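You operate a simulated robot arm through the tools that you are given. There is no shell and no other tool. Be economical: measure what you need, move in short steps, check, and stop when the job is done.

The job below is to be done with a simulated robot arm. You get a single attempt, and the scene is never put back.

TASK
Crease the blue cover, fold it shut, lay the brass weight on it.
Fine: crease at the chalk line with the folding stick and put it back; leaf down again. Set down upright: cream folding stick. What is to be rubbed or washed off counts as gone when no trace of it is left.

The check looks at the end state, three seconds after you hand in, the way a careful person would. Anything else that was tipped, shoved, dropped, spilled or broken makes it a failure. Lids that push on must go on centred and level and be pressed home; caps that screw on are set level and turned clockwise until they are tight. Flat cloth is picked up by pressing the open fingertips on it (5 to 10 N) and closing them slowly along it; thin cloth reads only 2 to 8 mm in the jaws.

THE ROBOT
A 7-joint arm with a two-finger gripper, hanging from a carriage that runs on a rail from [40, 2102] to [-15, -778] (x, y) and turns from -7.226 to 4.782 rad about z. Base frame: it is fixed where the carriage stands at the start and does not move with it; the origin is on the floor, on the carriage's upright axis, x ahead of it, y to its left, z up; the surface under the hand at the start is at about z = 850. Units: mm, rad, N and s.
With the tool pointing down near the work surface it reaches from about 100 to 500 mm from the robot's upright axis, wherever it stands. Its first joint turns from -2.897 to 2.897 rad. Places, roughly: brass weight (6x4x4 cm) [200, -200, 900]; loose half of the blue cover [400, -400, 900]; steel weight (6x4x4 cm) [200, -300, 900]; yellow hole [400, -200, 900]. Payload 1.37 kg.
Tool frame: the origin (TCP) lies between the finger pads and is the grasp point; the fingertips stand 16 mm ahead of it; z points along the fingers, y is the line along which they close. The gripper opens to 92 mm. The gripper's body begins 74 mm behind the TCP.
Orientation is that of the tool frame in the base frame, as a unit quaternion [x, y, z, w]. With the fingers straight down and closing along the base's y, the tool's x points along the base's -x, its y along +y and its z along -z.

THE INTERFACE
- The arm moves only by the tool send_rows. Its argument "steps" is a list that holds one entry, the list of rows, each a list of 7 numbers: the shift along the base's x, y, z in mm, then the turn, a rotation vector about the base's x, y, z in rad, then the gripper command, from -1 (fully open) to 1 (shut), values between in proportion. In form: [[[dx, dy, dz, wx, wy, wz, jaw], ...]]. A call has 1 to 8 rows; each row is the pose to reach, as a shift and turn from the pose commanded when the call began. A row lasts 0.2 s, in which the tool goes at most 50 mm and 0.15 rad; a call with a longer step from one row to the next is refused whole, and so is a gripper value outside its range. Where a pose cannot be reached the arm comes as near as it can. A force on the tool above 40 N (or 10 N above the force at the start of the call, whichever is more), or a blocked arm, ends the call early, and 0.2 s more pass. Each finger halts on what it meets, pressing with about 26 N; the grip force reading is that of the motor and also rises with nothing between the fingers. The clock runs only during rows and for 0.2 s after the last one: add rows that repeat a pose to give the fingers time. The reply holds the time, the measured pose of the TCP, the force on the tool along the base axes, the opening and the grip force, in the units named above and with some noise, with the torque about the TCP (base axes, N m) and any sound that the robot's microphone picked up, and new pictures: "views" is both (left out), scene, wrist or none.
- Cameras (640 x 400 px; columns grow to the right, rows downward): "scene" is now at [209.4, -54.1, 1698.5]; the picture's right is [-0.99, -0.17, 0.00], its down [-0.15, 0.92, -0.36] and it looks along [0.06, -0.36, -0.93] (base axes); focal length 278 px, centre (320, 200). "wrist" rides on the gripper at [71, 19, -111] in the tool frame; the picture's right is [-0.26, 0.97, 0.00], its down [-0.78, -0.21, -0.59] and it looks along [-0.57, -0.15, 0.81] (tool axes); focal length 280 px, centre (320, 200). There is no depth. A picture from a camera that has moved, and an enlarged one, comes with that camera's place and axes in the base frame and with its lens.
- move_column(by): slides the trunk up (or, below 0, down) by that many mm; the arm and the scene camera ride with it, the base frame stays. It gives what a move gives, with no picture.
- drive_base(legs): drives the robot by 1 to 6 legs, each [ahead, left, turn to the left] in mm, mm and rad, along the robot's own axes; the way and the turn of a leg run together, so that a leg with both is an arc; at most 1500 mm and 3.142 rad a leg. The arm and the cameras ride along, it lands a little off, and it stops where it bumps. It keeps to its track: a leg is cut to what the track allows. It gives what a move gives, and a new picture of the scene camera.
- aim_head(pan, tilt): turns the head with the scene camera to pan (to the left, within 2.705 rad either way) and tilt (down, from -0.506 to 1.204), counted from straight ahead of the robot. It gives what a move gives, and a new picture of the scene camera.
- zoom(camera, box): a new picture of the part [left, top, right, bottom] of that camera's present view, enlarged. No time passes.
- job_done(): hands the job in; it is judged then, once.

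Work in short steps. Places have to be worked out from the pictures, the camera data and where the tool is seen: move nearer, look again, correct. Check each grasp and each placing, and mend what went wrong. You have 120 turns and 260 pictures in all, those below and enlarged ones among them. Open the gripper and draw the arm clear of the work before you hand the job in, unless the task says otherwise; then end with one line.

The tools are called after "Request:" by a JSON object that holds its "op" and its "data". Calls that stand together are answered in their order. send_rows: Moves the arm, as the interface text tells. Its arguments: {"type":"object","properties":{"steps":{"type":"array","items":{"type":"array","items":{"type":"array","items":{"type":"number"}}}},"views":{"type":"string","enum":["both","scene","wrist","none"]}},"required":["steps"]} The other tools are called the same way: move_column (by) slides the trunk up or down; drive_base (legs) drives the base; aim_head (pan, tilt) turns the head that bears the scene camera; zoom (camera, box) takes an enlarged picture of a part of a camera's view; job_done () hands the job in.

At the start:

```text
time_s: 0.0
ee_pos: [185.5, -234.4, 1000.1]
tcp_rot: [0.001, 1.0, 0.0, 0.001]
force: [-0.6, -0.6, 0.2]
moment: [-0.02, 0.03, 0.01]
width: 91.9
grip_force: 0.0
trunk travel left (down, up): [-525.0, 135.0]
robot x, y, heading: [2.9, -1.7, 0.003]
head pan, tilt: [-1.405, 1.201]
```

scene: 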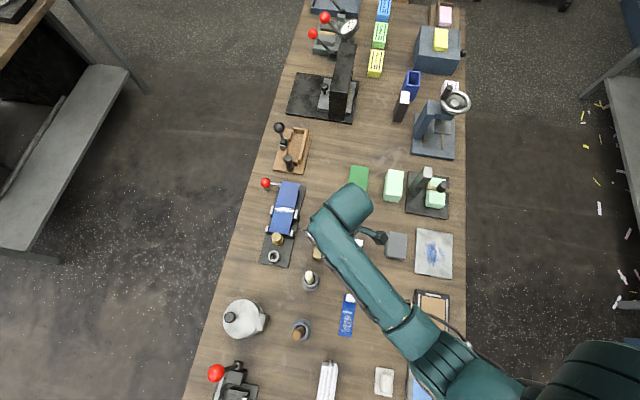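
wrist: 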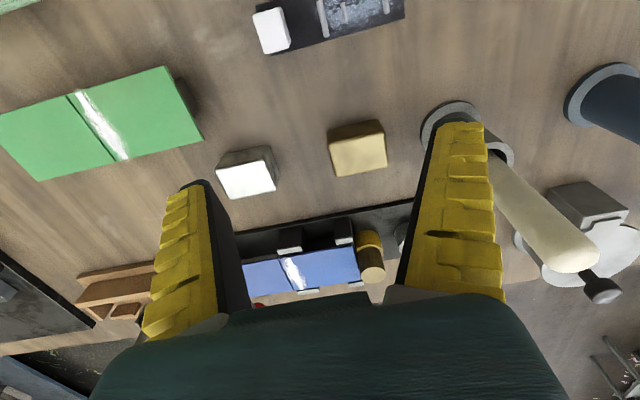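

The wrist picture shows the brass weight, cream stick in a holder, and the blue cover in a fixture. I zoom to understand the details.

Request:
{"op": "zoom", "data": {"camera": "scene", "box": [240, 160, 370, 350]}}

Request:
{"op": "zoom", "data": {"camera": "wrist", "box": [220, 180, 420, 305]}}

```text
2.11 times, centred on (305, 255) of scene
camera zoom: at [209.4, -54.1, 1698.5], right [-0.99, -0.17, 0.0], down [-0.15, 0.92, -0.36], along [0.06, -0.36, -0.93], focal length 586 px, centre (352, 84)
```

zoom: 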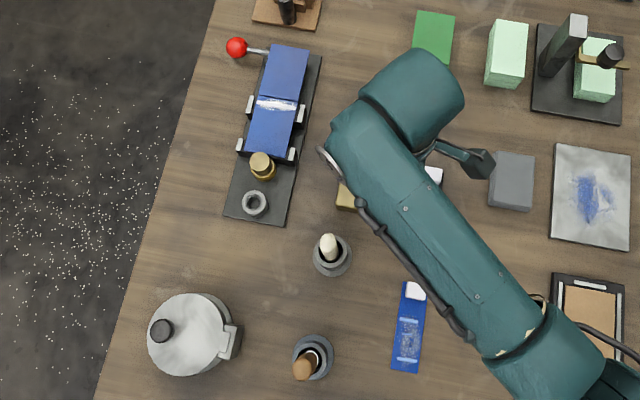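

```text
3.20 times, centred on (320, 242) of wrist
camera zoom: at [112.4, -216.6, 1112.1], right [0.26, 0.97, 0.0], down [0.78, -0.21, 0.59], along [0.57, -0.15, -0.81], focal length 897 px, centre (320, 64)
```

zoom: 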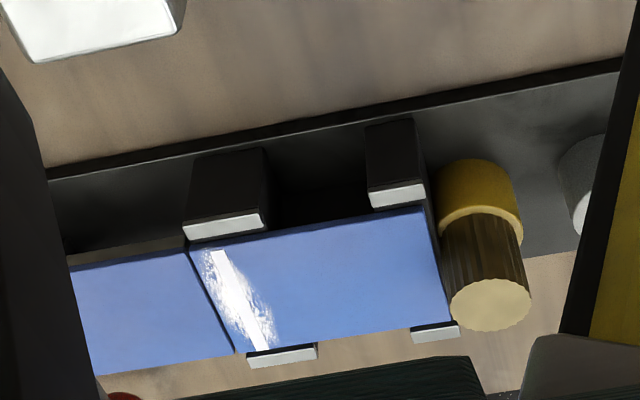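

I move the hand over the blue-cover fixture, higher, to look at it in detail.

Request:
{"op": "send_rows", "data": {"steps": [[[30, -10, 20, 0, 0, 0, -1], [70, -20, 40, 0, 0, 0, -1], [110, -30, 60, 0, 0, 0, -1], [140, -40, 80, 0, 0, 0, -1], [160, -50, 80, 0, 0, 0, -1], [160, -50, 80, 0, 0, 0, -1]]]}}

```text
time_s: 1.4
ee_pos: [344.0, -284.9, 1081.3]
tcp_rot: [0.0, 1.0, 0.0, 0.0]
force: [-0.3, 0.4, 0.1]
moment: [-0.01, 0.02, 0.01]
width: 91.9
grip_force: 0.0
trunk travel left (down, up): [-525.0, 135.0]
robot x, y, heading: [1.7, -0.7, 0.001]
head pan, tilt: [-1.405, 1.201]
camera scene: at [209.5, -54.2, 1698.6], right [-0.99, -0.17, 0.0], down [-0.15, 0.92, -0.36], along [0.06, -0.36, -0.93], focal length 278 px, centre (320, 200)
camera wrist: at [272.8, -266.8, 1192.5], right [0.26, 0.97, 0.0], down [0.78, -0.21, 0.59], along [0.57, -0.15, -0.81], focal length 280 px, centre (320, 200)
```

scene: 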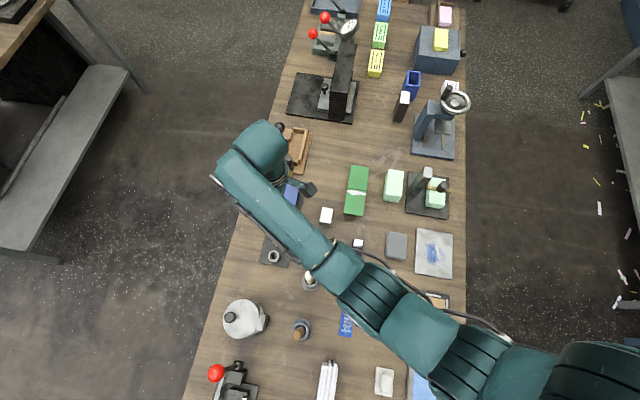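
wrist: 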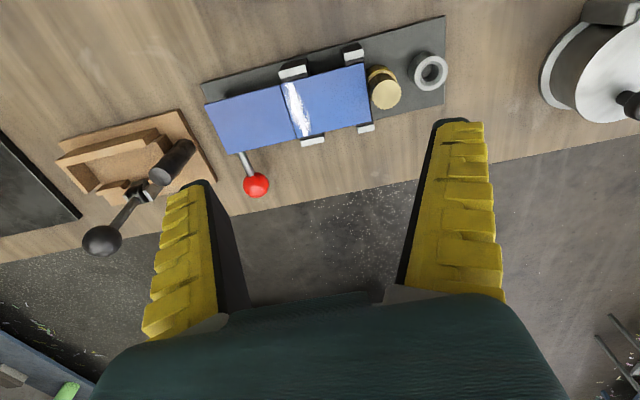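

Request:
{"op": "zoom", "data": {"camera": "wrist", "box": [195, 10, 455, 205]}}

```text
2.05 times, centred on (325, 108) of wrist
camera zoom: at [272.8, -266.8, 1192.5], right [0.26, 0.97, 0.0], down [0.78, -0.21, 0.59], along [0.57, -0.15, -0.81], focal length 575 px, centre (310, 390)
```

zoom: 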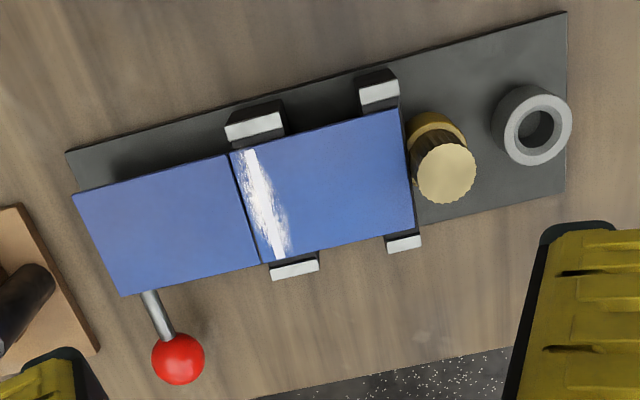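

The cover lies at z≈890, x 334–396, y −239..−410, chalk line at y≈−315; the leaf's red ball is at about (435,−392), too far from here. I raise the column and drive along the rail to about y=−270, so that all is in reach.

Request:
{"op": "send_rows", "data": {"steps": [[[-30, 30, 20, 0, 0, 0, -1], [-70, 70, 40, 0, 0, 0, -1], [-90, 110, 60, 0, 0, 0, -1], [-90, 140, 80, 0, 0, 0, -1]]], "views": "none"}}

Request:
{"op": "drive_base", "data": {"legs": [[0, -270, 0]]}}

```text
refused: row 2 steps farther than a row can; nothing moved
```

```text
time_s: 3.3
ee_pos: [340.6, -554.6, 1079.7]
tcp_rot: [-0.002, 1.0, 0.0, 0.0]
force: [-0.3, 0.3, 0.1]
moment: [0.01, 0.01, -0.01]
width: 91.7
grip_force: 0.0
trunk travel left (down, up): [-525.0, 135.0]
robot x, y, heading: [-6.3, -271.2, -0.001]
head pan, tilt: [-1.405, 1.201]
camera scene: at [204.4, -324.6, 1698.5], right [-0.99, -0.17, 0.0], down [-0.16, 0.92, -0.36], along [0.06, -0.36, -0.93], focal length 278 px, centre (320, 200)
```

scene: 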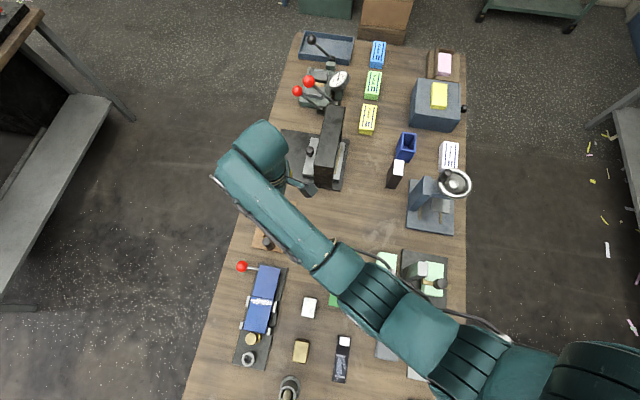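

The drive went without a bump though the arm move was refused. I raise the hand clear of the black tower and bring it toward the stick.

Request:
{"op": "send_rows", "data": {"steps": [[[0, 0, 45, 0, 0, 0, -1], [0, 20, 80, 0, 0, 0, -1], [-20, 60, 80, 0, 0, 0, -1], [-40, 105, 80, 0, 0, 0, -1], [-60, 150, 80, 0, 0, 0, -1], [-80, 194, 80, 0, 0, 0, -1], [-100, 238, 80, 0, 0, 0, -1], [-120, 280, 80, 0, 0, 0, -1]]], "views": "none"}}

Request:
{"op": "send_rows", "data": {"steps": [[[-10, 45, 0, 0, 0, 0, -1], [-20, 90, 0, 0, 0, 0, -1], [-30, 130, 0, 0, 0, 0, -1], [-30, 130, 0, 0, 0, 0, -1]]]}}

```text
time_s: 5.1
ee_pos: [219.5, -277.7, 1156.5]
tcp_rot: [-0.002, 1.0, 0.0, 0.001]
force: [0.7, 0.7, 0.0]
moment: [0.0, 0.02, 0.01]
width: 92.0
grip_force: 0.1
out of reach, approached as far as the arm can: row 8
trunk travel left (down, up): [-525.0, 135.0]
robot x, y, heading: [-3.5, -271.6, 0.001]
head pan, tilt: [-1.405, 1.201]
```

```text
time_s: 6.1
ee_pos: [190.1, -147.4, 1153.7]
tcp_rot: [-0.001, 1.0, 0.0, 0.001]
force: [-1.0, 0.4, 0.1]
moment: [-0.01, 0.02, -0.03]
width: 92.0
grip_force: 0.0
out of reach, approached as far as the arm can: row 1
trunk travel left (down, up): [-525.0, 135.0]
robot x, y, heading: [-6.2, -272.1, 0.005]
head pan, tilt: [-1.405, 1.201]
camera scene: at [204.4, -324.6, 1698.5], right [-0.99, -0.17, 0.0], down [-0.16, 0.92, -0.36], along [0.06, -0.36, -0.93], focal length 278 px, centre (320, 200)
camera wrist: at [118.6, -128.2, 1265.9], right [0.26, 0.97, 0.0], down [0.78, -0.21, 0.59], along [0.57, -0.15, -0.81], focal length 280 px, centre (320, 200)
```

scene: 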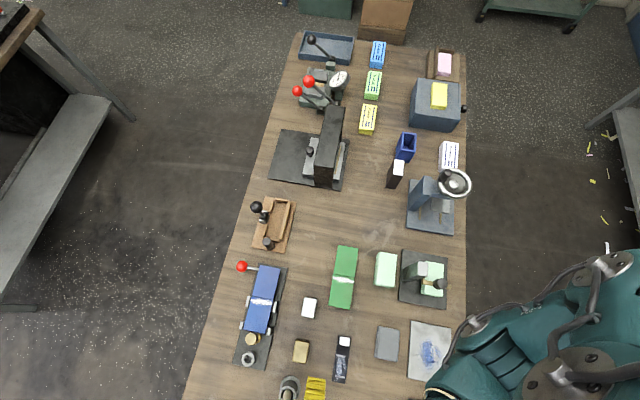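
wrist: 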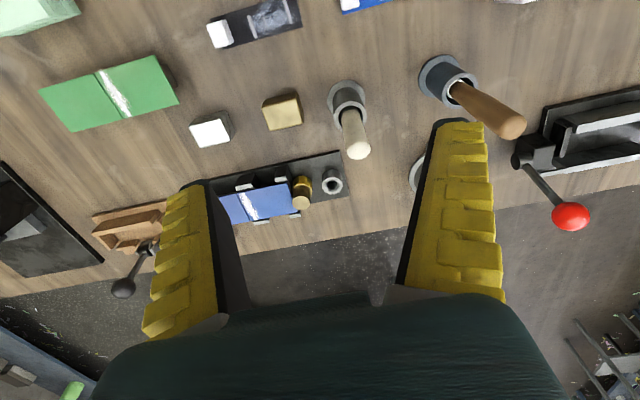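

Now the view is open. I zoom on the fixture in the scene camera and the stick in the wrist camera.

Request:
{"op": "zoom", "data": {"camera": "scene", "box": [225, 250, 365, 390]}}

Request:
{"op": "zoom", "data": {"camera": "wrist", "box": [240, 60, 400, 180]}}

```text
2.86 times, centred on (295, 320) of scene
camera zoom: at [204.4, -324.6, 1698.5], right [-0.99, -0.17, 0.0], down [-0.16, 0.92, -0.36], along [0.06, -0.36, -0.93], focal length 795 px, centre (391, -143)
```

zoom: 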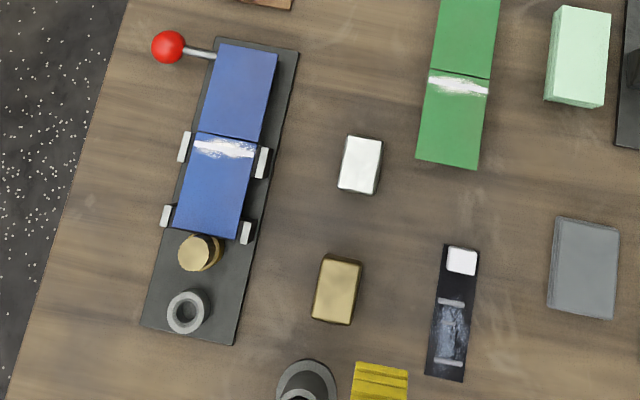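

```text
3.33 times, centred on (320, 120) of wrist
camera zoom: at [118.6, -128.2, 1265.9], right [0.26, 0.97, 0.0], down [0.78, -0.21, 0.59], along [0.57, -0.15, -0.81], focal length 935 px, centre (320, 467)
```

zoom: 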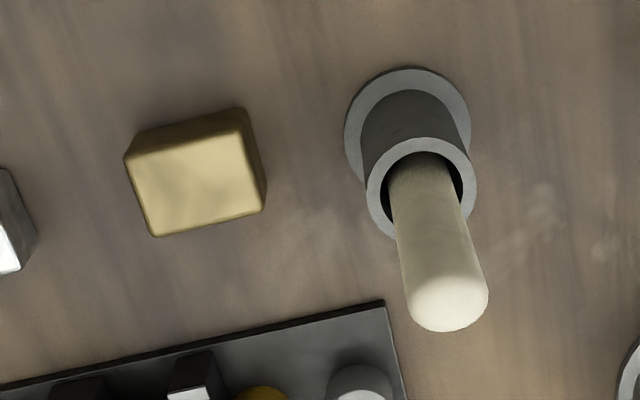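

The stick stands upright at about (247,−122), top z≈1018, in a cup with rim z≈917. I go above it with open fingers.

Request:
{"op": "send_rows", "data": {"steps": [[[30, 12, -20, 0, 0, 0, -1], [57, 25, -50, 0, 0, 0, -1], [57, 25, -95, 0, 0, 0, -1], [57, 25, -95, 0, 0, 0, -1]]], "views": "wrist"}}

```text
time_s: 7.1
ee_pos: [248.4, -120.4, 1059.8]
tcp_rot: [-0.002, 1.0, 0.0, 0.0]
force: [-0.1, 0.4, 0.9]
moment: [0.03, -0.01, 0.03]
width: 91.9
grip_force: 0.0
trunk travel left (down, up): [-525.0, 135.0]
robot x, y, heading: [-4.7, -271.3, 0.001]
head pan, tilt: [-1.405, 1.201]
camera wrist: at [176.5, -102.3, 1172.3], right [0.26, 0.97, 0.0], down [0.78, -0.21, 0.59], along [0.57, -0.15, -0.81], focal length 280 px, centre (320, 200)
```

wrist: 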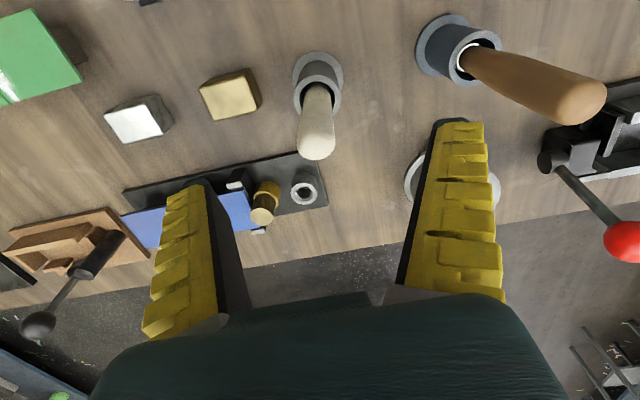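

The stick's top projects to (246,−122.5), which agrees. I descend with the fingers around it and close.

Request:
{"op": "send_rows", "data": {"steps": [[[-2, -2, -30, 0, 0, 0, -1], [-2, -2, -60, 0, 0, 0, -1], [-2, -2, -78, 0, 0, 0, -1], [-2, -2, -78, 0, 0, 0, 0], [-2, -2, -78, 0, 0, 0, 1], [-2, -2, -78, 0, 0, 0, 1], [-2, -2, -78, 0, 0, 0, 1], [-2, -2, -78, 0, 0, 0, 1]]]}}

```text
time_s: 8.9
ee_pos: [246.9, -119.5, 983.8]
tcp_rot: [-0.002, 1.0, 0.001, 0.002]
force: [2.5, 0.0, 4.0]
moment: [-0.03, -0.25, 0.02]
width: 12.1
grip_force: 25.6
trunk travel left (down, up): [-525.0, 135.0]
robot x, y, heading: [-3.1, -272.1, 0.005]
head pan, tilt: [-1.405, 1.201]
camera scene: at [204.6, -324.6, 1698.7], right [-0.99, -0.17, 0.0], down [-0.16, 0.92, -0.36], along [0.06, -0.36, -0.93], focal length 278 px, centre (320, 200)
camera wrist: at [174.5, -102.4, 1095.6], right [0.26, 0.97, 0.0], down [0.78, -0.21, 0.59], along [0.57, -0.15, -0.81], focal length 280 px, centre (320, 200)
```

scene: 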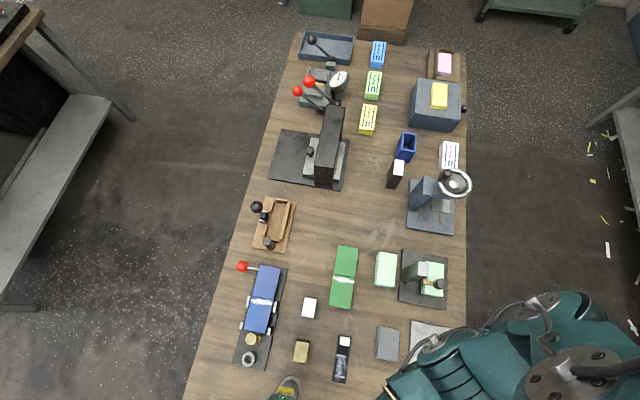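
wrist: 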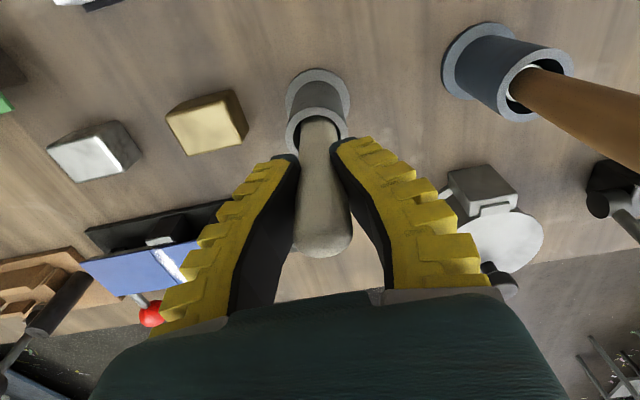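

The fingers hold the stick (12 mm thick). I lift straight up slowly.

Request:
{"op": "send_rows", "data": {"steps": [[[0, 0, 20, 0, 0, 0, 1], [0, 0, 50, 0, 0, 0, 1], [0, 0, 80, 0, 0, 0, 1], [0, 0, 105, 0, 0, 0, 1], [0, 0, 105, 0, 0, 0, 1]]]}}

```text
time_s: 10.1
ee_pos: [247.6, -119.7, 1087.3]
tcp_rot: [-0.001, 1.0, 0.0, 0.0]
force: [-0.2, 0.3, 0.1]
moment: [0.0, -0.02, 0.01]
width: 9.6
grip_force: 25.7
trunk travel left (down, up): [-525.0, 135.0]
robot x, y, heading: [-1.3, -271.7, 0.007]
head pan, tilt: [-1.405, 1.201]
camera scene: at [204.4, -324.6, 1698.5], right [-0.99, -0.17, 0.0], down [-0.16, 0.92, -0.36], along [0.06, -0.36, -0.93], focal length 278 px, centre (320, 200)
camera wrist: at [176.1, -102.1, 1199.1], right [0.26, 0.97, 0.0], down [0.78, -0.21, 0.59], along [0.57, -0.15, -0.81], focal length 280 px, centre (320, 200)
```

scene: 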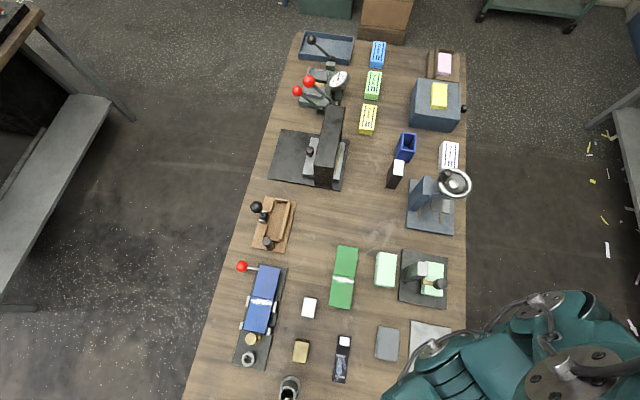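
wrist: 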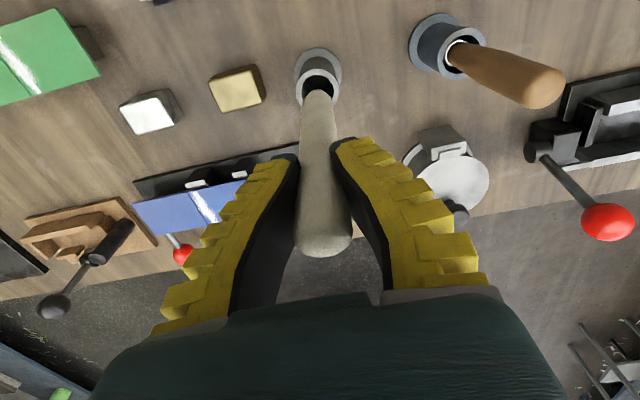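

I zoom to find the stick's lower tip.

Request:
{"op": "zoom", "data": {"camera": "wrist", "box": [270, 30, 370, 130]}}

Request:
{"op": "zoom", "data": {"camera": "scene", "box": [250, 330, 350, 400]}}

```text
4.00 times, centred on (320, 80) of wrist
camera zoom: at [176.1, -102.1, 1199.1], right [0.26, 0.97, 0.0], down [0.78, -0.21, 0.59], along [0.57, -0.15, -0.81], focal length 1122 px, centre (320, 680)
```

zoom: 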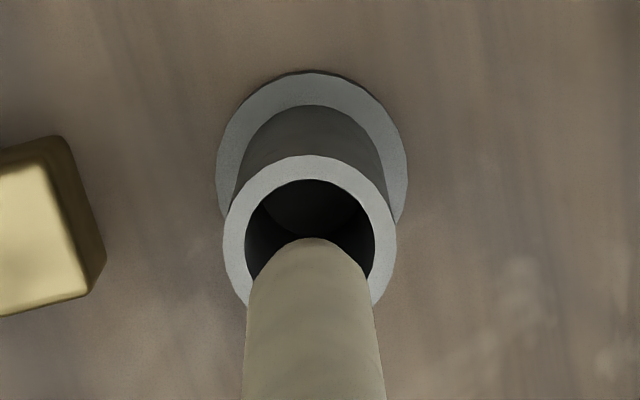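

```text
5.71 times, centred on (300, 365) of scene
camera zoom: at [204.4, -324.6, 1698.5], right [-0.99, -0.17, 0.0], down [-0.16, 0.92, -0.36], along [0.06, -0.36, -0.93], focal length 1590 px, centre (434, -743)
```

zoom: 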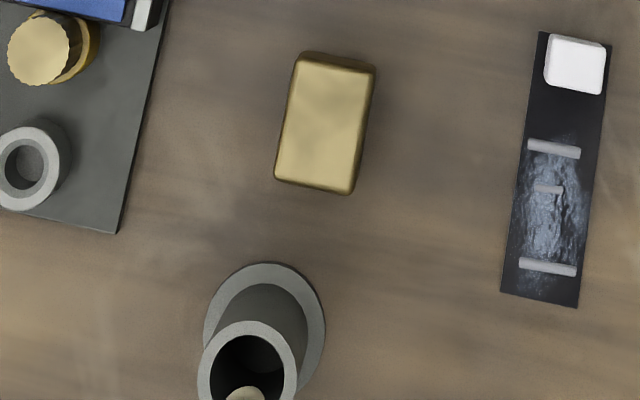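

The stick's tip is about 130–135 mm below the TCP (tip z≈952). I carry it over to above the chalk line's near end.

Request:
{"op": "send_rows", "data": {"steps": [[[10, -30, 20, 0, 0, 0, 1], [30, -70, 20, 0, 0, 0, 1], [50, -110, 20, 0, 0, 0, 1], [75, -150, 20, 0, 0, 0, 1], [100, -185, 20, 0, 0, 0, 1], [110, -195, 0, 0, 0, 0, 1], [110, -195, -15, 0, 0, 0, 1], [110, -195, -15, 0, 0, 0, 1]]]}}

Request:
{"op": "zoom", "data": {"camera": "wrist", "box": [220, 30, 420, 155]}}

```text
time_s: 11.9
ee_pos: [359.1, -316.1, 1074.0]
tcp_rot: [-0.002, 1.0, 0.001, 0.0]
force: [0.4, 0.2, -0.6]
moment: [-0.03, 0.01, 0.0]
width: 8.9
grip_force: 26.2
trunk travel left (down, up): [-525.0, 135.0]
robot x, y, heading: [-7.4, -271.1, 0.004]
head pan, tilt: [-1.405, 1.201]
camera scene: at [204.4, -324.6, 1698.5], right [-0.99, -0.17, 0.0], down [-0.16, 0.92, -0.36], along [0.06, -0.36, -0.93], focal length 278 px, centre (320, 200)
camera wrist: at [286.6, -299.0, 1185.5], right [0.26, 0.97, 0.0], down [0.78, -0.21, 0.59], along [0.57, -0.15, -0.81], focal length 280 px, centre (320, 200)
```

scene: 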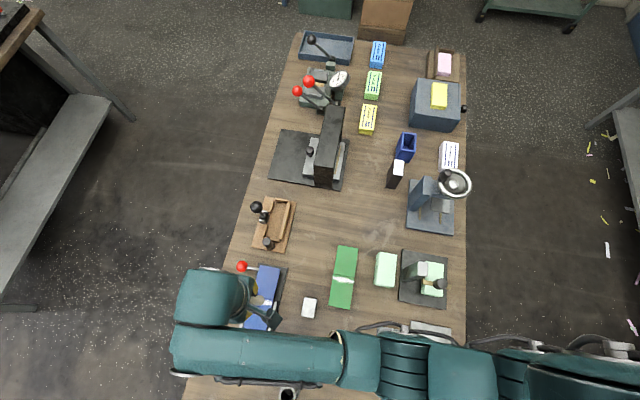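
wrist: 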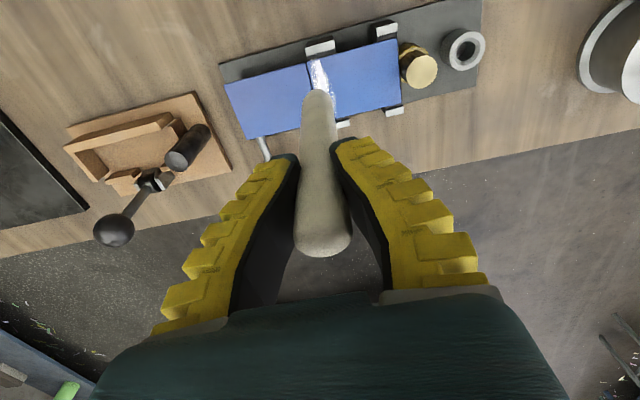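

```text
3.20 times, centred on (320, 92) of wrist
camera zoom: at [286.6, -299.0, 1185.5], right [0.26, 0.97, 0.0], down [0.78, -0.21, 0.59], along [0.57, -0.15, -0.81], focal length 897 px, centre (320, 544)
```

zoom: 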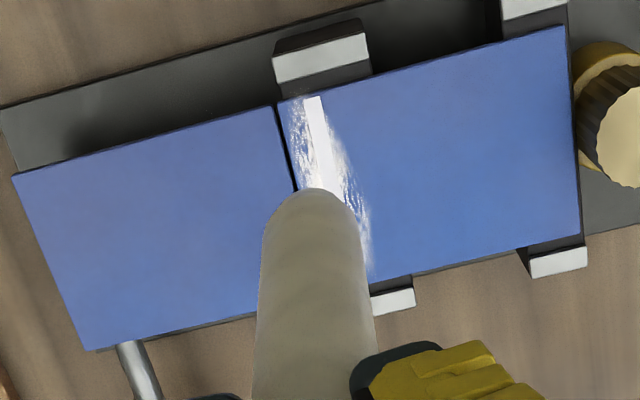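

Chalk line confirmed at y≈−314, x 334–394. I bring the tip near the low-x end and lower, stopping about 10 mm above the cover.

Request:
{"op": "send_rows", "data": {"steps": [[[-18, 1.5, -20, 0, 0, 0, 1], [-18, 1.5, -36, 0, 0, 0, 1], [-18, 1.5, -40, 0, 0, 0, 1], [-18, 1.5, -42, 0, 0, 0, 1], [-18, 1.5, -42, 0, 0, 0, 1]]], "views": "wrist"}}

Request:
{"op": "zoom", "data": {"camera": "wrist", "box": [220, 30, 420, 155]}}

```text
time_s: 13.1
ee_pos: [339.4, -315.5, 1030.9]
tcp_rot: [-0.002, 1.0, -0.001, 0.0]
force: [-1.0, -0.2, -0.3]
moment: [0.0, 0.05, 0.0]
width: 8.8
grip_force: 25.9
trunk travel left (down, up): [-525.0, 135.0]
robot x, y, heading: [-5.1, -269.6, 0.0]
head pan, tilt: [-1.405, 1.201]
camera wrist: at [267.4, -297.6, 1143.2], right [0.26, 0.97, 0.0], down [0.78, -0.21, 0.59], along [0.57, -0.15, -0.81], focal length 280 px, centre (320, 200)
```

wrist: 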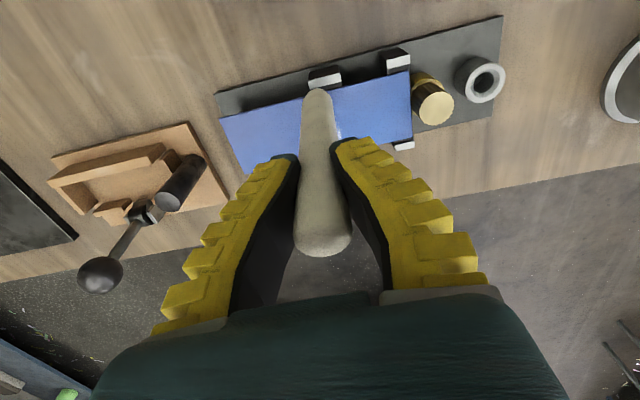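

```text
3.20 times, centred on (320, 92) of wrist
camera zoom: at [267.4, -297.6, 1143.2], right [0.26, 0.97, 0.0], down [0.78, -0.21, 0.59], along [0.57, -0.15, -0.81], focal length 897 px, centre (320, 544)
```

zoom: 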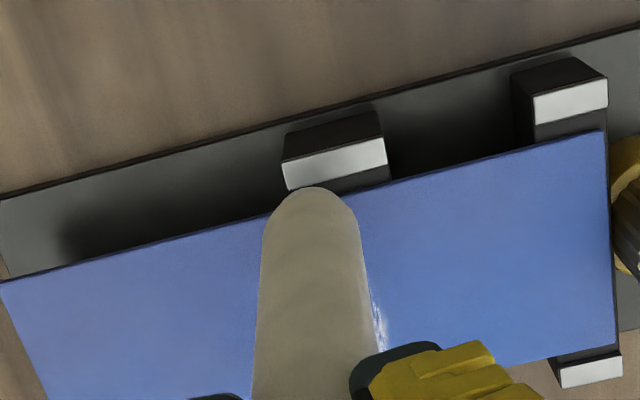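

No contact yet. I creep down in 1.5–2 mm steps, slightly inside the edge.

Request:
{"op": "send_rows", "data": {"steps": [[[2, 1.5, -2, 0, 0, 0, 1], [2, 1.5, -4, 0, 0, 0, 1], [2, 1.5, -6, 0, 0, 0, 1], [2, 1.5, -7, 0, 0, 0, 1]]], "views": "none"}}

```text
time_s: 14.1
ee_pos: [341.2, -314.2, 1023.6]
tcp_rot: [-0.001, 1.0, 0.001, 0.0]
force: [-1.2, 0.3, 1.4]
moment: [0.0, 0.06, -0.02]
width: 8.5
grip_force: 26.0
trunk travel left (down, up): [-525.0, 135.0]
robot x, y, heading: [-3.1, -270.5, 0.002]
head pan, tilt: [-1.405, 1.201]
```

Request:
{"op": "send_rows", "data": {"steps": [[[0, 0, -1.5, 0, 0, 0, 1], [0, 0, -3, 0, 0, 0, 1]]], "views": "none"}}

```text
time_s: 14.7
ee_pos: [344.4, -314.5, 1023.6]
tcp_rot: [0.0, 1.0, 0.001, 0.001]
force: [-3.2, -0.8, 18.4]
moment: [-0.02, 0.38, 0.0]
width: 9.1
grip_force: 26.3
trunk travel left (down, up): [-525.0, 135.0]
robot x, y, heading: [-7.8, -271.9, 0.004]
head pan, tilt: [-1.405, 1.201]
```

Contact at TCP z≈1023.6 with 18 N. I ease to about 12 N and drag along the chalk line: first to the near edge, then to the far end.

Request:
{"op": "send_rows", "data": {"steps": [[[-4, 0, 1, 0, 0, 0, 1], [-7, 0, 1, 0, 0, 0, 1], [2, 0, 1, 0, 0, 0, 1], [10, 0, 1, 0, 0, 0, 1], [18, 0, 1, 0, 0, 0, 1], [26, 0, 1, 0, 0, 0, 1]]]}}

```text
time_s: 16.1
ee_pos: [368.3, -313.8, 1021.0]
tcp_rot: [-0.001, 1.0, 0.0, -0.002]
force: [0.0, -0.1, 0.0]
moment: [0.04, -0.02, 0.01]
width: 12.8
grip_force: 26.1
trunk travel left (down, up): [-525.0, 135.0]
robot x, y, heading: [-6.8, -270.0, -0.001]
head pan, tilt: [-1.405, 1.201]
camera scene: at [204.4, -324.6, 1698.3], right [-0.99, -0.17, 0.0], down [-0.16, 0.92, -0.36], along [0.06, -0.36, -0.93], focal length 278 px, centre (320, 200)
camera wrist: at [295.0, -295.5, 1133.5], right [0.26, 0.97, 0.0], down [0.78, -0.21, 0.59], along [0.57, -0.15, -0.81], focal length 280 px, centre (320, 200)
```

scene: 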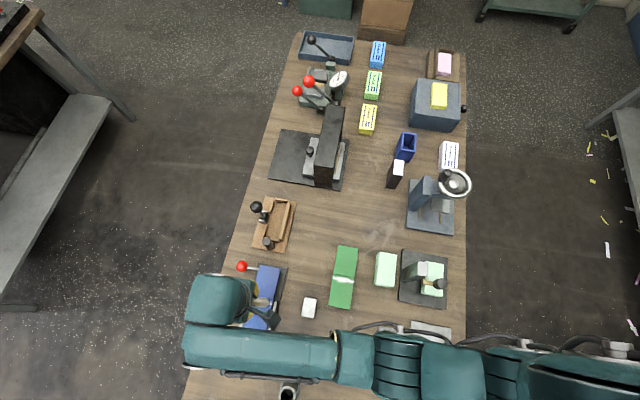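
wrist: 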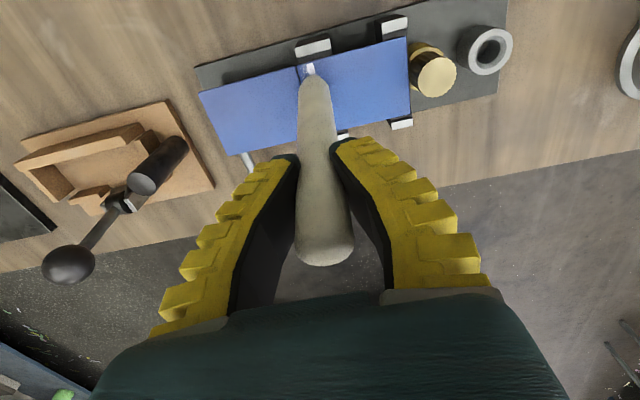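

The force fell to 0 and the stick looks tilted in the jaws; I zoom to check.

Request:
{"op": "zoom", "data": {"camera": "wrist", "box": [220, 30, 420, 155]}}

Request:
{"op": "zoom", "data": {"camera": "scene", "box": [200, 240, 320, 350]}}

```text
3.20 times, centred on (320, 92) of wrist
camera zoom: at [295.0, -295.5, 1133.5], right [0.26, 0.97, 0.0], down [0.78, -0.21, 0.59], along [0.57, -0.15, -0.81], focal length 897 px, centre (320, 544)
```

zoom: 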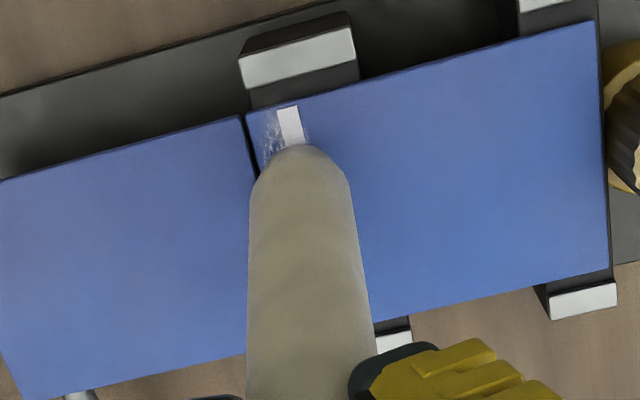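

```text
3.64 times, centred on (260, 295) of scene
camera zoom: at [204.4, -324.6, 1698.3], right [-0.99, -0.17, 0.0], down [-0.16, 0.92, -0.36], along [0.06, -0.36, -0.93], focal length 1012 px, centre (538, -146)
```

zoom: 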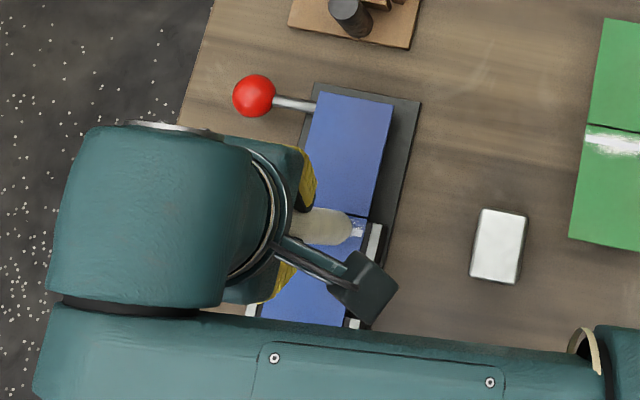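

The dragging tilted the stick ~6° in the jaws. I lift and look at what has been done on the line.

Request:
{"op": "send_rows", "data": {"steps": [[[0, 0, 20, 0, 0, 0, 1], [-10, 40, 50, 0, 0, 0, 1], [-20, 80, 60, 0, 0, 0, 1], [-20, 80, 60, 0, 0, 0, 1]]], "views": "wrist"}}

Request:
{"op": "zoom", "data": {"camera": "wrist", "box": [160, 30, 360, 155]}}

```text
refused: row 2 steps farther than a row can; nothing moved
```

```text
3.20 times, centred on (260, 92) of wrist
camera zoom: at [295.0, -295.5, 1133.5], right [0.26, 0.97, 0.0], down [0.78, -0.21, 0.59], along [0.57, -0.15, -0.81], focal length 897 px, centre (512, 544)
```

zoom: 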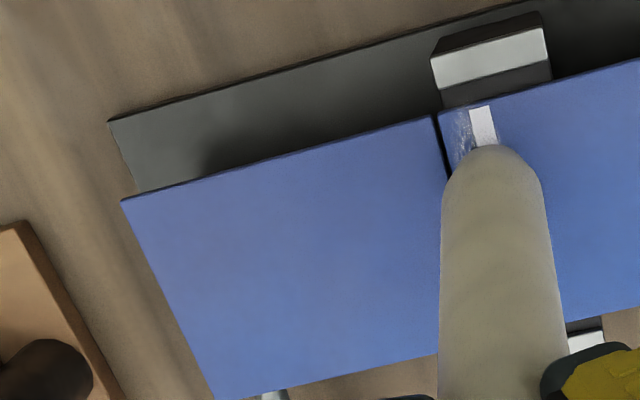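

The step was too long in a row; I repeat with shorter steps.

Request:
{"op": "send_rows", "data": {"steps": [[[0, 0, 20, 0, 0, 0, 1], [0, 10, 50, 0, 0, 0, 1], [-10, 40, 60, 0, 0, 0, 1], [-20, 80, 60, 0, 0, 0, 1], [-20, 80, 60, 0, 0, 0, 1]]], "views": "wrist"}}

Request:
{"op": "zoom", "data": {"camera": "wrist", "box": [160, 30, 360, 155]}}

```text
time_s: 17.3
ee_pos: [348.1, -233.4, 1079.9]
tcp_rot: [-0.001, 1.0, 0.0, 0.0]
force: [-0.6, 1.1, 0.6]
moment: [0.0, 0.0, -0.02]
width: 12.1
grip_force: 26.4
trunk travel left (down, up): [-525.0, 135.0]
robot x, y, heading: [-3.3, -270.8, -0.001]
head pan, tilt: [-1.405, 1.201]
camera wrist: at [275.6, -214.7, 1193.5], right [0.26, 0.97, 0.0], down [0.78, -0.21, 0.59], along [0.57, -0.15, -0.81], focal length 280 px, centre (320, 200)
```

wrist: 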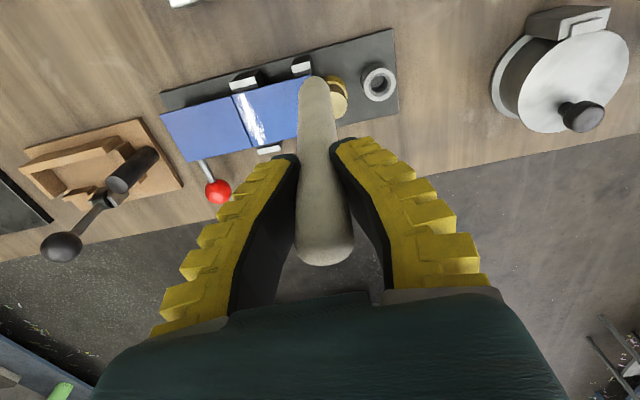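

```text
3.20 times, centred on (260, 92) of wrist
camera zoom: at [275.6, -214.7, 1193.5], right [0.26, 0.97, 0.0], down [0.78, -0.21, 0.59], along [0.57, -0.15, -0.81], focal length 897 px, centre (512, 544)
```

zoom: 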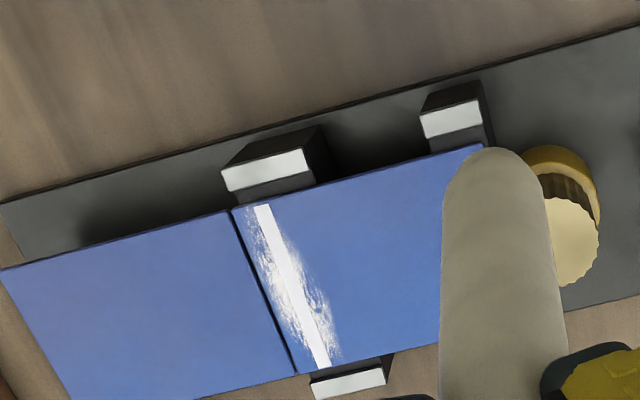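

The line is not visibly creased yet. To stop the stick tilting, I yaw the hand by −90° so that the fingers close along the drag direction x.

Request:
{"op": "send_rows", "data": {"steps": [[[0, 0, 5, 0, 0, -0.14, 1], [0, -10, 10, 0, 0, -0.28, 1], [0, -20, 10, 0, 0, -0.42, 1], [0, -30, 10, 0, 0, -0.56, 1], [0, -40, 10, 0, 0, -0.7, 1], [0, -50, 10, 0, 0, -0.84, 1], [0, -50, 10, 0, 0, -0.98, 1], [0, -50, 10, 0, 0, -0.98, 1]]], "views": "none"}}

Request:
{"op": "send_rows", "data": {"steps": [[[0, 0, 0, 0, 0, -0.14, 1], [0, -10, 0, 0, 0, -0.28, 1], [0, -20, 0, 0, 0, -0.42, 1], [0, -30, 0, 0, 0, -0.56, 1], [0, -40, 0, 0, 0, -0.59, 1], [0, -40, 0, 0, 0, -0.59, 1]]]}}

```text
time_s: 19.1
ee_pos: [348.4, -283.4, 1092.3]
tcp_rot: [0.47, 0.883, -0.001, 0.0]
force: [-1.2, -0.6, 0.1]
moment: [0.02, -0.03, 0.0]
width: 11.6
grip_force: 25.9
trunk travel left (down, up): [-525.0, 135.0]
robot x, y, heading: [-6.7, -275.3, 0.003]
head pan, tilt: [-1.405, 1.201]
```

```text
time_s: 20.5
ee_pos: [347.5, -325.7, 1092.0]
tcp_rot: [0.707, 0.707, 0.0, 0.001]
force: [-0.1, 0.1, -0.1]
moment: [0.02, 0.0, -0.01]
width: 10.8
grip_force: 25.7
trunk travel left (down, up): [-525.0, 135.0]
robot x, y, heading: [-4.4, -270.5, 0.004]
head pan, tilt: [-1.405, 1.201]
camera scene: at [204.4, -324.6, 1698.5], right [-0.99, -0.17, 0.0], down [-0.16, 0.92, -0.36], along [0.06, -0.36, -0.93], focal length 278 px, centre (320, 200)
camera wrist: at [365.2, -255.0, 1204.8], right [0.97, -0.26, 0.0], down [-0.21, -0.78, 0.59], along [-0.15, -0.57, -0.81], focal length 280 px, centre (320, 200)
```

scene: 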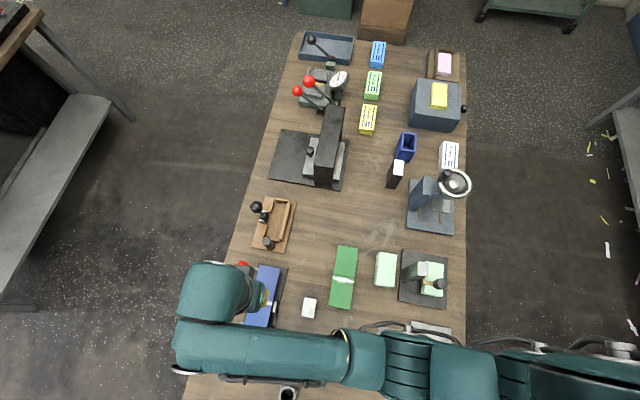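
wrist: 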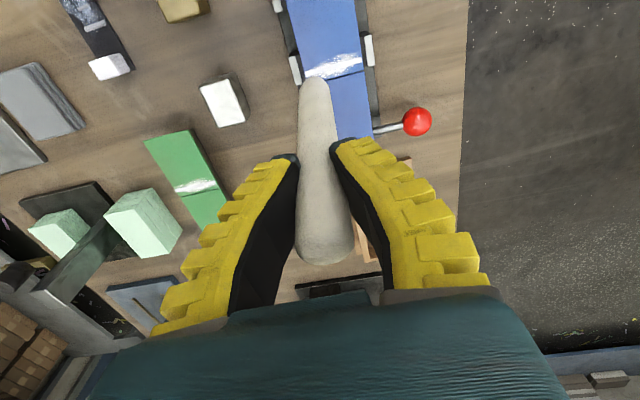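

The yaw is done. I straighten the stick (−0.1 rad about x) and move the tip above the far end of the line, near (390,−314).

Request:
{"op": "send_rows", "data": {"steps": [[[20, 5, -20, -0.1, 0, 0, 1], [43, 11.5, -50, -0.1, 0, 0, 1], [43, 11.5, -60, -0.1, 0, 0, 1], [43, 11.5, -60, -0.1, 0, 0, 1]]], "views": "wrist"}}

Request:
{"op": "zoom", "data": {"camera": "wrist", "box": [220, 30, 420, 155]}}

```text
time_s: 21.5
ee_pos: [391.9, -312.8, 1034.4]
tcp_rot: [0.705, 0.707, -0.036, 0.035]
force: [0.9, -1.0, -0.5]
moment: [-0.01, -0.03, 0.01]
width: 10.9
grip_force: 25.9
trunk travel left (down, up): [-525.0, 135.0]
robot x, y, heading: [-5.8, -274.9, 0.002]
head pan, tilt: [-1.405, 1.201]
camera wrist: at [409.2, -232.1, 1138.4], right [0.97, -0.26, 0.03], down [-0.21, -0.72, 0.66], along [-0.15, -0.65, -0.75], focal length 280 px, centre (320, 200)
```

wrist: 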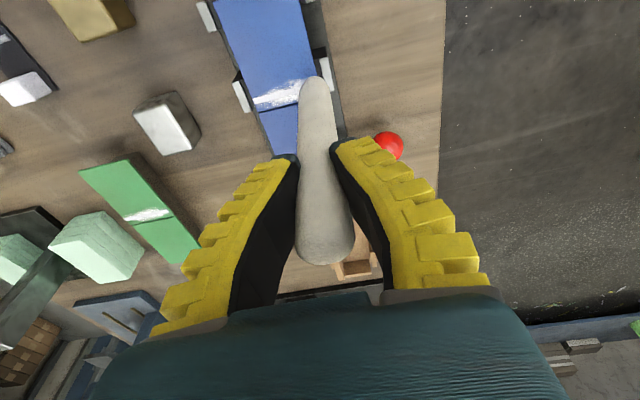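

```text
3.20 times, centred on (320, 92) of wrist
camera zoom: at [409.2, -232.1, 1138.4], right [0.97, -0.26, 0.03], down [-0.21, -0.72, 0.66], along [-0.15, -0.65, -0.75], focal length 897 px, centre (320, 544)
```

zoom: 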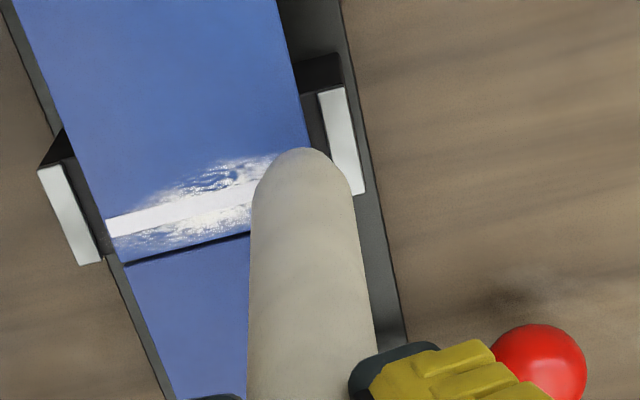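

The tip sits at about (393,−315) over the far end. I shift slightly inward and creep down to contact.

Request:
{"op": "send_rows", "data": {"steps": [[[-5, 0, -4, 0, 0, 0, 1], [-5, 0, -8, 0, 0, 0, 1], [-5, 0, -10, 0, 0, 0, 1], [-5, 0, -12, 0, 0, 0, 1]]], "views": "none"}}

```text
time_s: 22.5
ee_pos: [386.1, -312.2, 1021.7]
tcp_rot: [0.705, 0.707, -0.034, 0.037]
force: [-1.4, 0.4, 9.4]
moment: [0.02, 0.13, -0.01]
width: 10.4
grip_force: 26.0
trunk travel left (down, up): [-525.0, 135.0]
robot x, y, heading: [-0.1, -270.5, 0.001]
head pan, tilt: [-1.405, 1.201]
```

Contact at 9 N. I drag along the line toward −x, small steps.

Request:
{"op": "send_rows", "data": {"steps": [[[4, 0, -0.5, 0, 0, 0, 1], [-2, 0, -1, 0, 0, 0, 1], [-9, 0, -1, 0, 0, 0, 1], [-16, 0, -1, 0, 0, 0, 1], [-23, 0, -1, 0, 0, 0, 1], [-28, 0, -1, 0, 0, 0, 1]]], "views": "wrist"}}

Request:
{"op": "zoom", "data": {"camera": "wrist", "box": [220, 30, 420, 155]}}

```text
time_s: 23.9
ee_pos: [358.9, -313.4, 1019.0]
tcp_rot: [0.705, 0.707, -0.035, 0.035]
force: [3.3, 0.6, 7.4]
moment: [0.04, -0.5, -0.01]
width: 11.9
grip_force: 26.5
trunk travel left (down, up): [-525.0, 135.0]
robot x, y, heading: [-4.7, -273.0, 0.005]
head pan, tilt: [-1.405, 1.201]
camera wrist: at [376.4, -232.2, 1123.8], right [0.97, -0.26, 0.03], down [-0.21, -0.72, 0.66], along [-0.15, -0.65, -0.75], focal length 280 px, centre (320, 200)
```

wrist: 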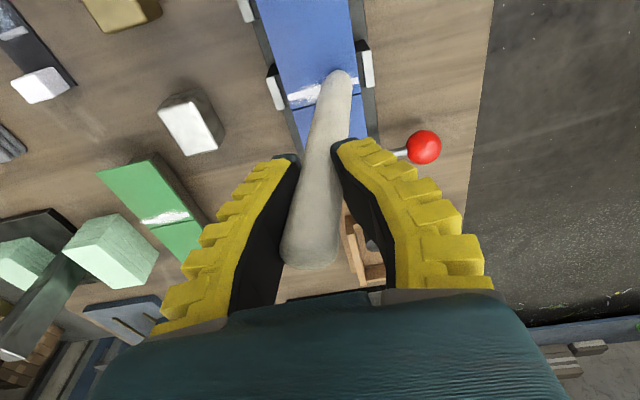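

```text
3.20 times, centred on (320, 92) of wrist
camera zoom: at [376.4, -232.2, 1123.8], right [0.97, -0.26, 0.03], down [-0.21, -0.72, 0.66], along [-0.15, -0.65, -0.75], focal length 897 px, centre (320, 544)
```

zoom: 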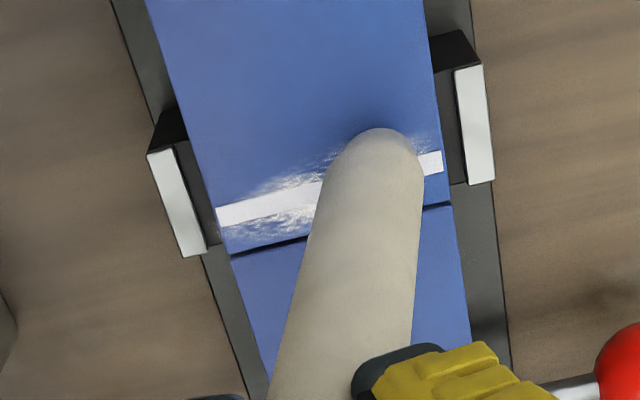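

The dust vanishes where rubbed, but friction tilts the stick. I'll lift and lean the stick so the tip leads the motion (toward +x), which balances friction, and drag from the near end.

Request:
{"op": "send_rows", "data": {"steps": [[[0, 0, 20, 0, 0, 0, 1], [-20, 0, 35, 0, -0.12, 0, 1], [-45, 0, 35, 0, -0.25, 0, 1], [-65, 0, 25, 0, -0.25, 0, 1], [-65, 0, 15, 0, -0.25, 0, 1], [-65, 0, 15, 0, -0.25, 0, 1]]], "views": "wrist"}}

Request:
{"op": "zoom", "data": {"camera": "wrist", "box": [270, 30, 470, 155]}}

```text
time_s: 25.3
ee_pos: [291.6, -311.2, 1032.7]
tcp_rot: [0.704, 0.698, 0.053, 0.123]
force: [-0.3, -0.9, -0.6]
moment: [-0.01, 0.0, -0.01]
width: 11.7
grip_force: 26.1
trunk travel left (down, up): [-525.0, 135.0]
robot x, y, heading: [-2.9, -269.7, 0.003]
head pan, tilt: [-1.405, 1.201]
camera wrist: at [283.5, -231.4, 1139.7], right [0.93, -0.26, 0.26], down [-0.37, -0.72, 0.59], along [0.04, -0.65, -0.76], focal length 280 px, centre (320, 200)
```

wrist: 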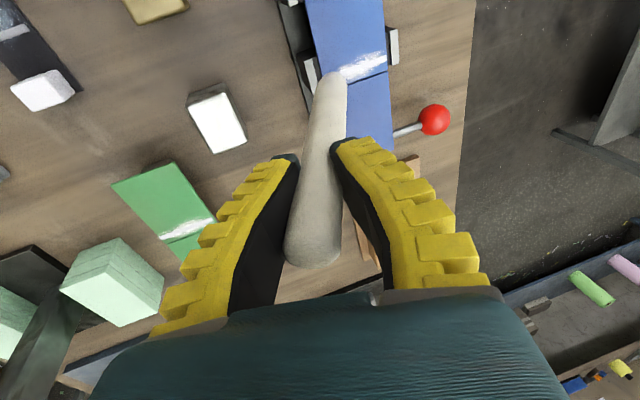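

```text
3.20 times, centred on (370, 92) of wrist
camera zoom: at [283.5, -231.4, 1139.7], right [0.93, -0.26, 0.26], down [-0.37, -0.72, 0.59], along [0.04, -0.65, -0.76], focal length 897 px, centre (160, 544)
```

zoom: 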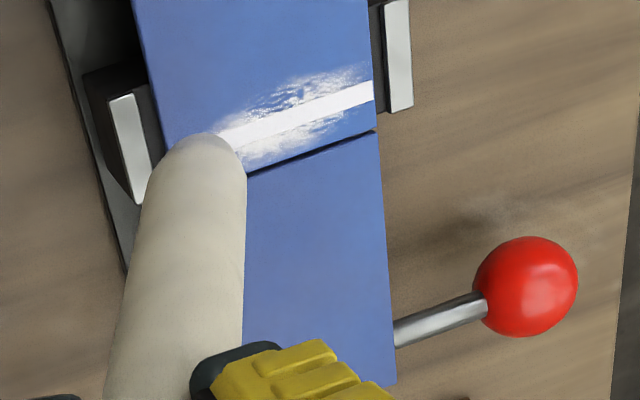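

The tip is above the near end (≈339,−316). I creep down to contact.

Request:
{"op": "send_rows", "data": {"steps": [[[1, 1, -6, 0, 0, 0, 1], [1, 1, -11, 0, 0, 0, 1], [1, 1, -14, 0, 0, 0, 1], [1, 1, -16, 0, 0, 0, 1]]], "views": "none"}}

```text
time_s: 26.3
ee_pos: [293.1, -311.5, 1018.3]
tcp_rot: [0.704, 0.697, 0.053, 0.123]
force: [-0.8, 0.0, -0.7]
moment: [-0.01, 0.06, 0.01]
width: 11.3
grip_force: 26.2
trunk travel left (down, up): [-525.0, 135.0]
robot x, y, heading: [-5.1, -270.7, 0.006]
head pan, tilt: [-1.405, 1.201]
```

Request:
{"op": "send_rows", "data": {"steps": [[[0, 0, -2, 0, 0, 0, 1], [0, 0, -4, 0, 0, 0, 1], [0, 0, -5.5, 0, 0, 0, 1]]], "views": "none"}}

```text
time_s: 27.1
ee_pos: [295.0, -311.2, 1014.5]
tcp_rot: [0.704, 0.698, 0.054, 0.124]
force: [-3.5, 1.4, 10.6]
moment: [0.11, -0.03, 0.05]
width: 11.2
grip_force: 25.7
trunk travel left (down, up): [-525.0, 135.0]
robot x, y, heading: [-3.4, -270.0, 0.001]
head pan, tilt: [-1.405, 1.201]
```

Contact at 10.6 N with little moment. I drag +x along the line.

Request:
{"op": "send_rows", "data": {"steps": [[[-2, 0, 0, 0, 0, 0, 1], [4, 0, -0.5, 0, 0, 0, 1], [11, 0, -0.5, 0, 0, 0, 1], [18, 0, -0.5, 0, 0, 0, 1], [25, 0, -0.5, 0, 0, 0, 1]]], "views": "none"}}

Request:
{"op": "send_rows", "data": {"steps": [[[6, 0, 0, 0, 0, 0, 1], [12, 0, 0, 0, 0, 0, 1], [18, 0, 0, 0, 0, 0, 1], [24, 0, 0, 0, 0, 0, 1], [26, 0, 0, 0, 0, 0, 1]]]}}

Request:
{"op": "zoom", "data": {"camera": "wrist", "box": [220, 30, 420, 155]}}

```text
time_s: 28.3
ee_pos: [320.4, -313.0, 1012.6]
tcp_rot: [0.704, 0.697, 0.054, 0.125]
force: [-4.9, -0.5, 25.3]
moment: [-0.13, 0.18, -0.01]
width: 16.5
grip_force: 25.6
trunk travel left (down, up): [-525.0, 135.0]
robot x, y, heading: [-7.1, -273.4, -0.002]
head pan, tilt: [-1.405, 1.201]
```

```text
time_s: 29.5
ee_pos: [341.7, -312.0, 1011.5]
tcp_rot: [0.704, 0.698, 0.052, 0.123]
force: [-7.6, -2.9, 22.0]
moment: [-0.33, 0.91, -0.02]
width: 19.8
grip_force: 26.2
trunk travel left (down, up): [-525.0, 135.0]
robot x, y, heading: [-5.4, -273.3, 0.006]
head pan, tilt: [-1.405, 1.201]
camera scene: at [204.3, -324.9, 1698.5], right [-0.99, -0.17, 0.0], down [-0.16, 0.92, -0.36], along [0.06, -0.36, -0.93], focal length 278 px, centre (320, 200)
camera wrist: at [335.1, -231.9, 1117.1], right [0.93, -0.26, 0.26], down [-0.37, -0.72, 0.59], along [0.04, -0.65, -0.76], focal length 280 px, centre (320, 200)
```

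scene: 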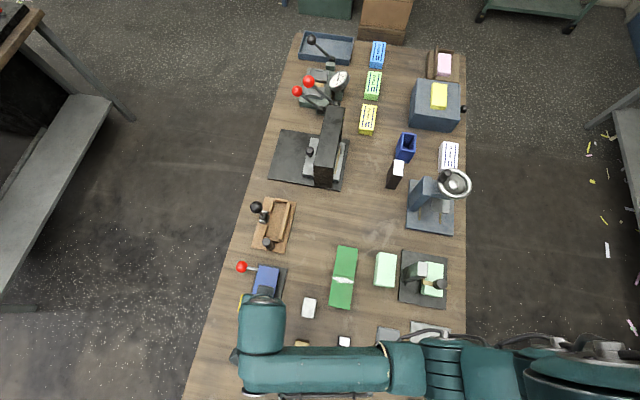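
wrist: 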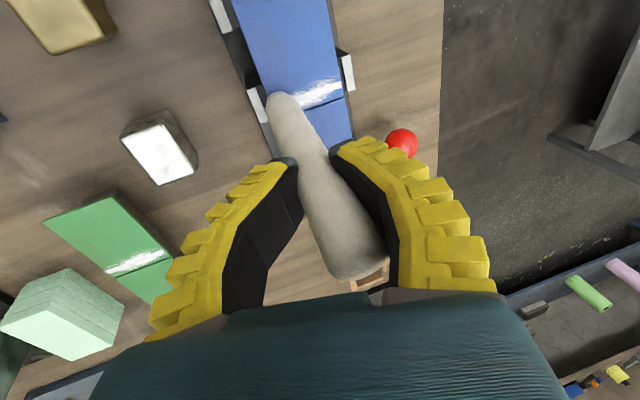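

```text
3.20 times, centred on (320, 92) of wrist
camera zoom: at [335.1, -231.9, 1117.1], right [0.93, -0.26, 0.26], down [-0.37, -0.72, 0.59], along [0.04, -0.65, -0.76], focal length 897 px, centre (320, 544)
```

zoom: 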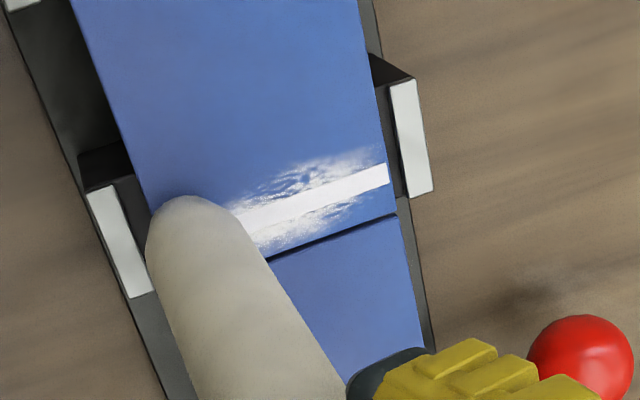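

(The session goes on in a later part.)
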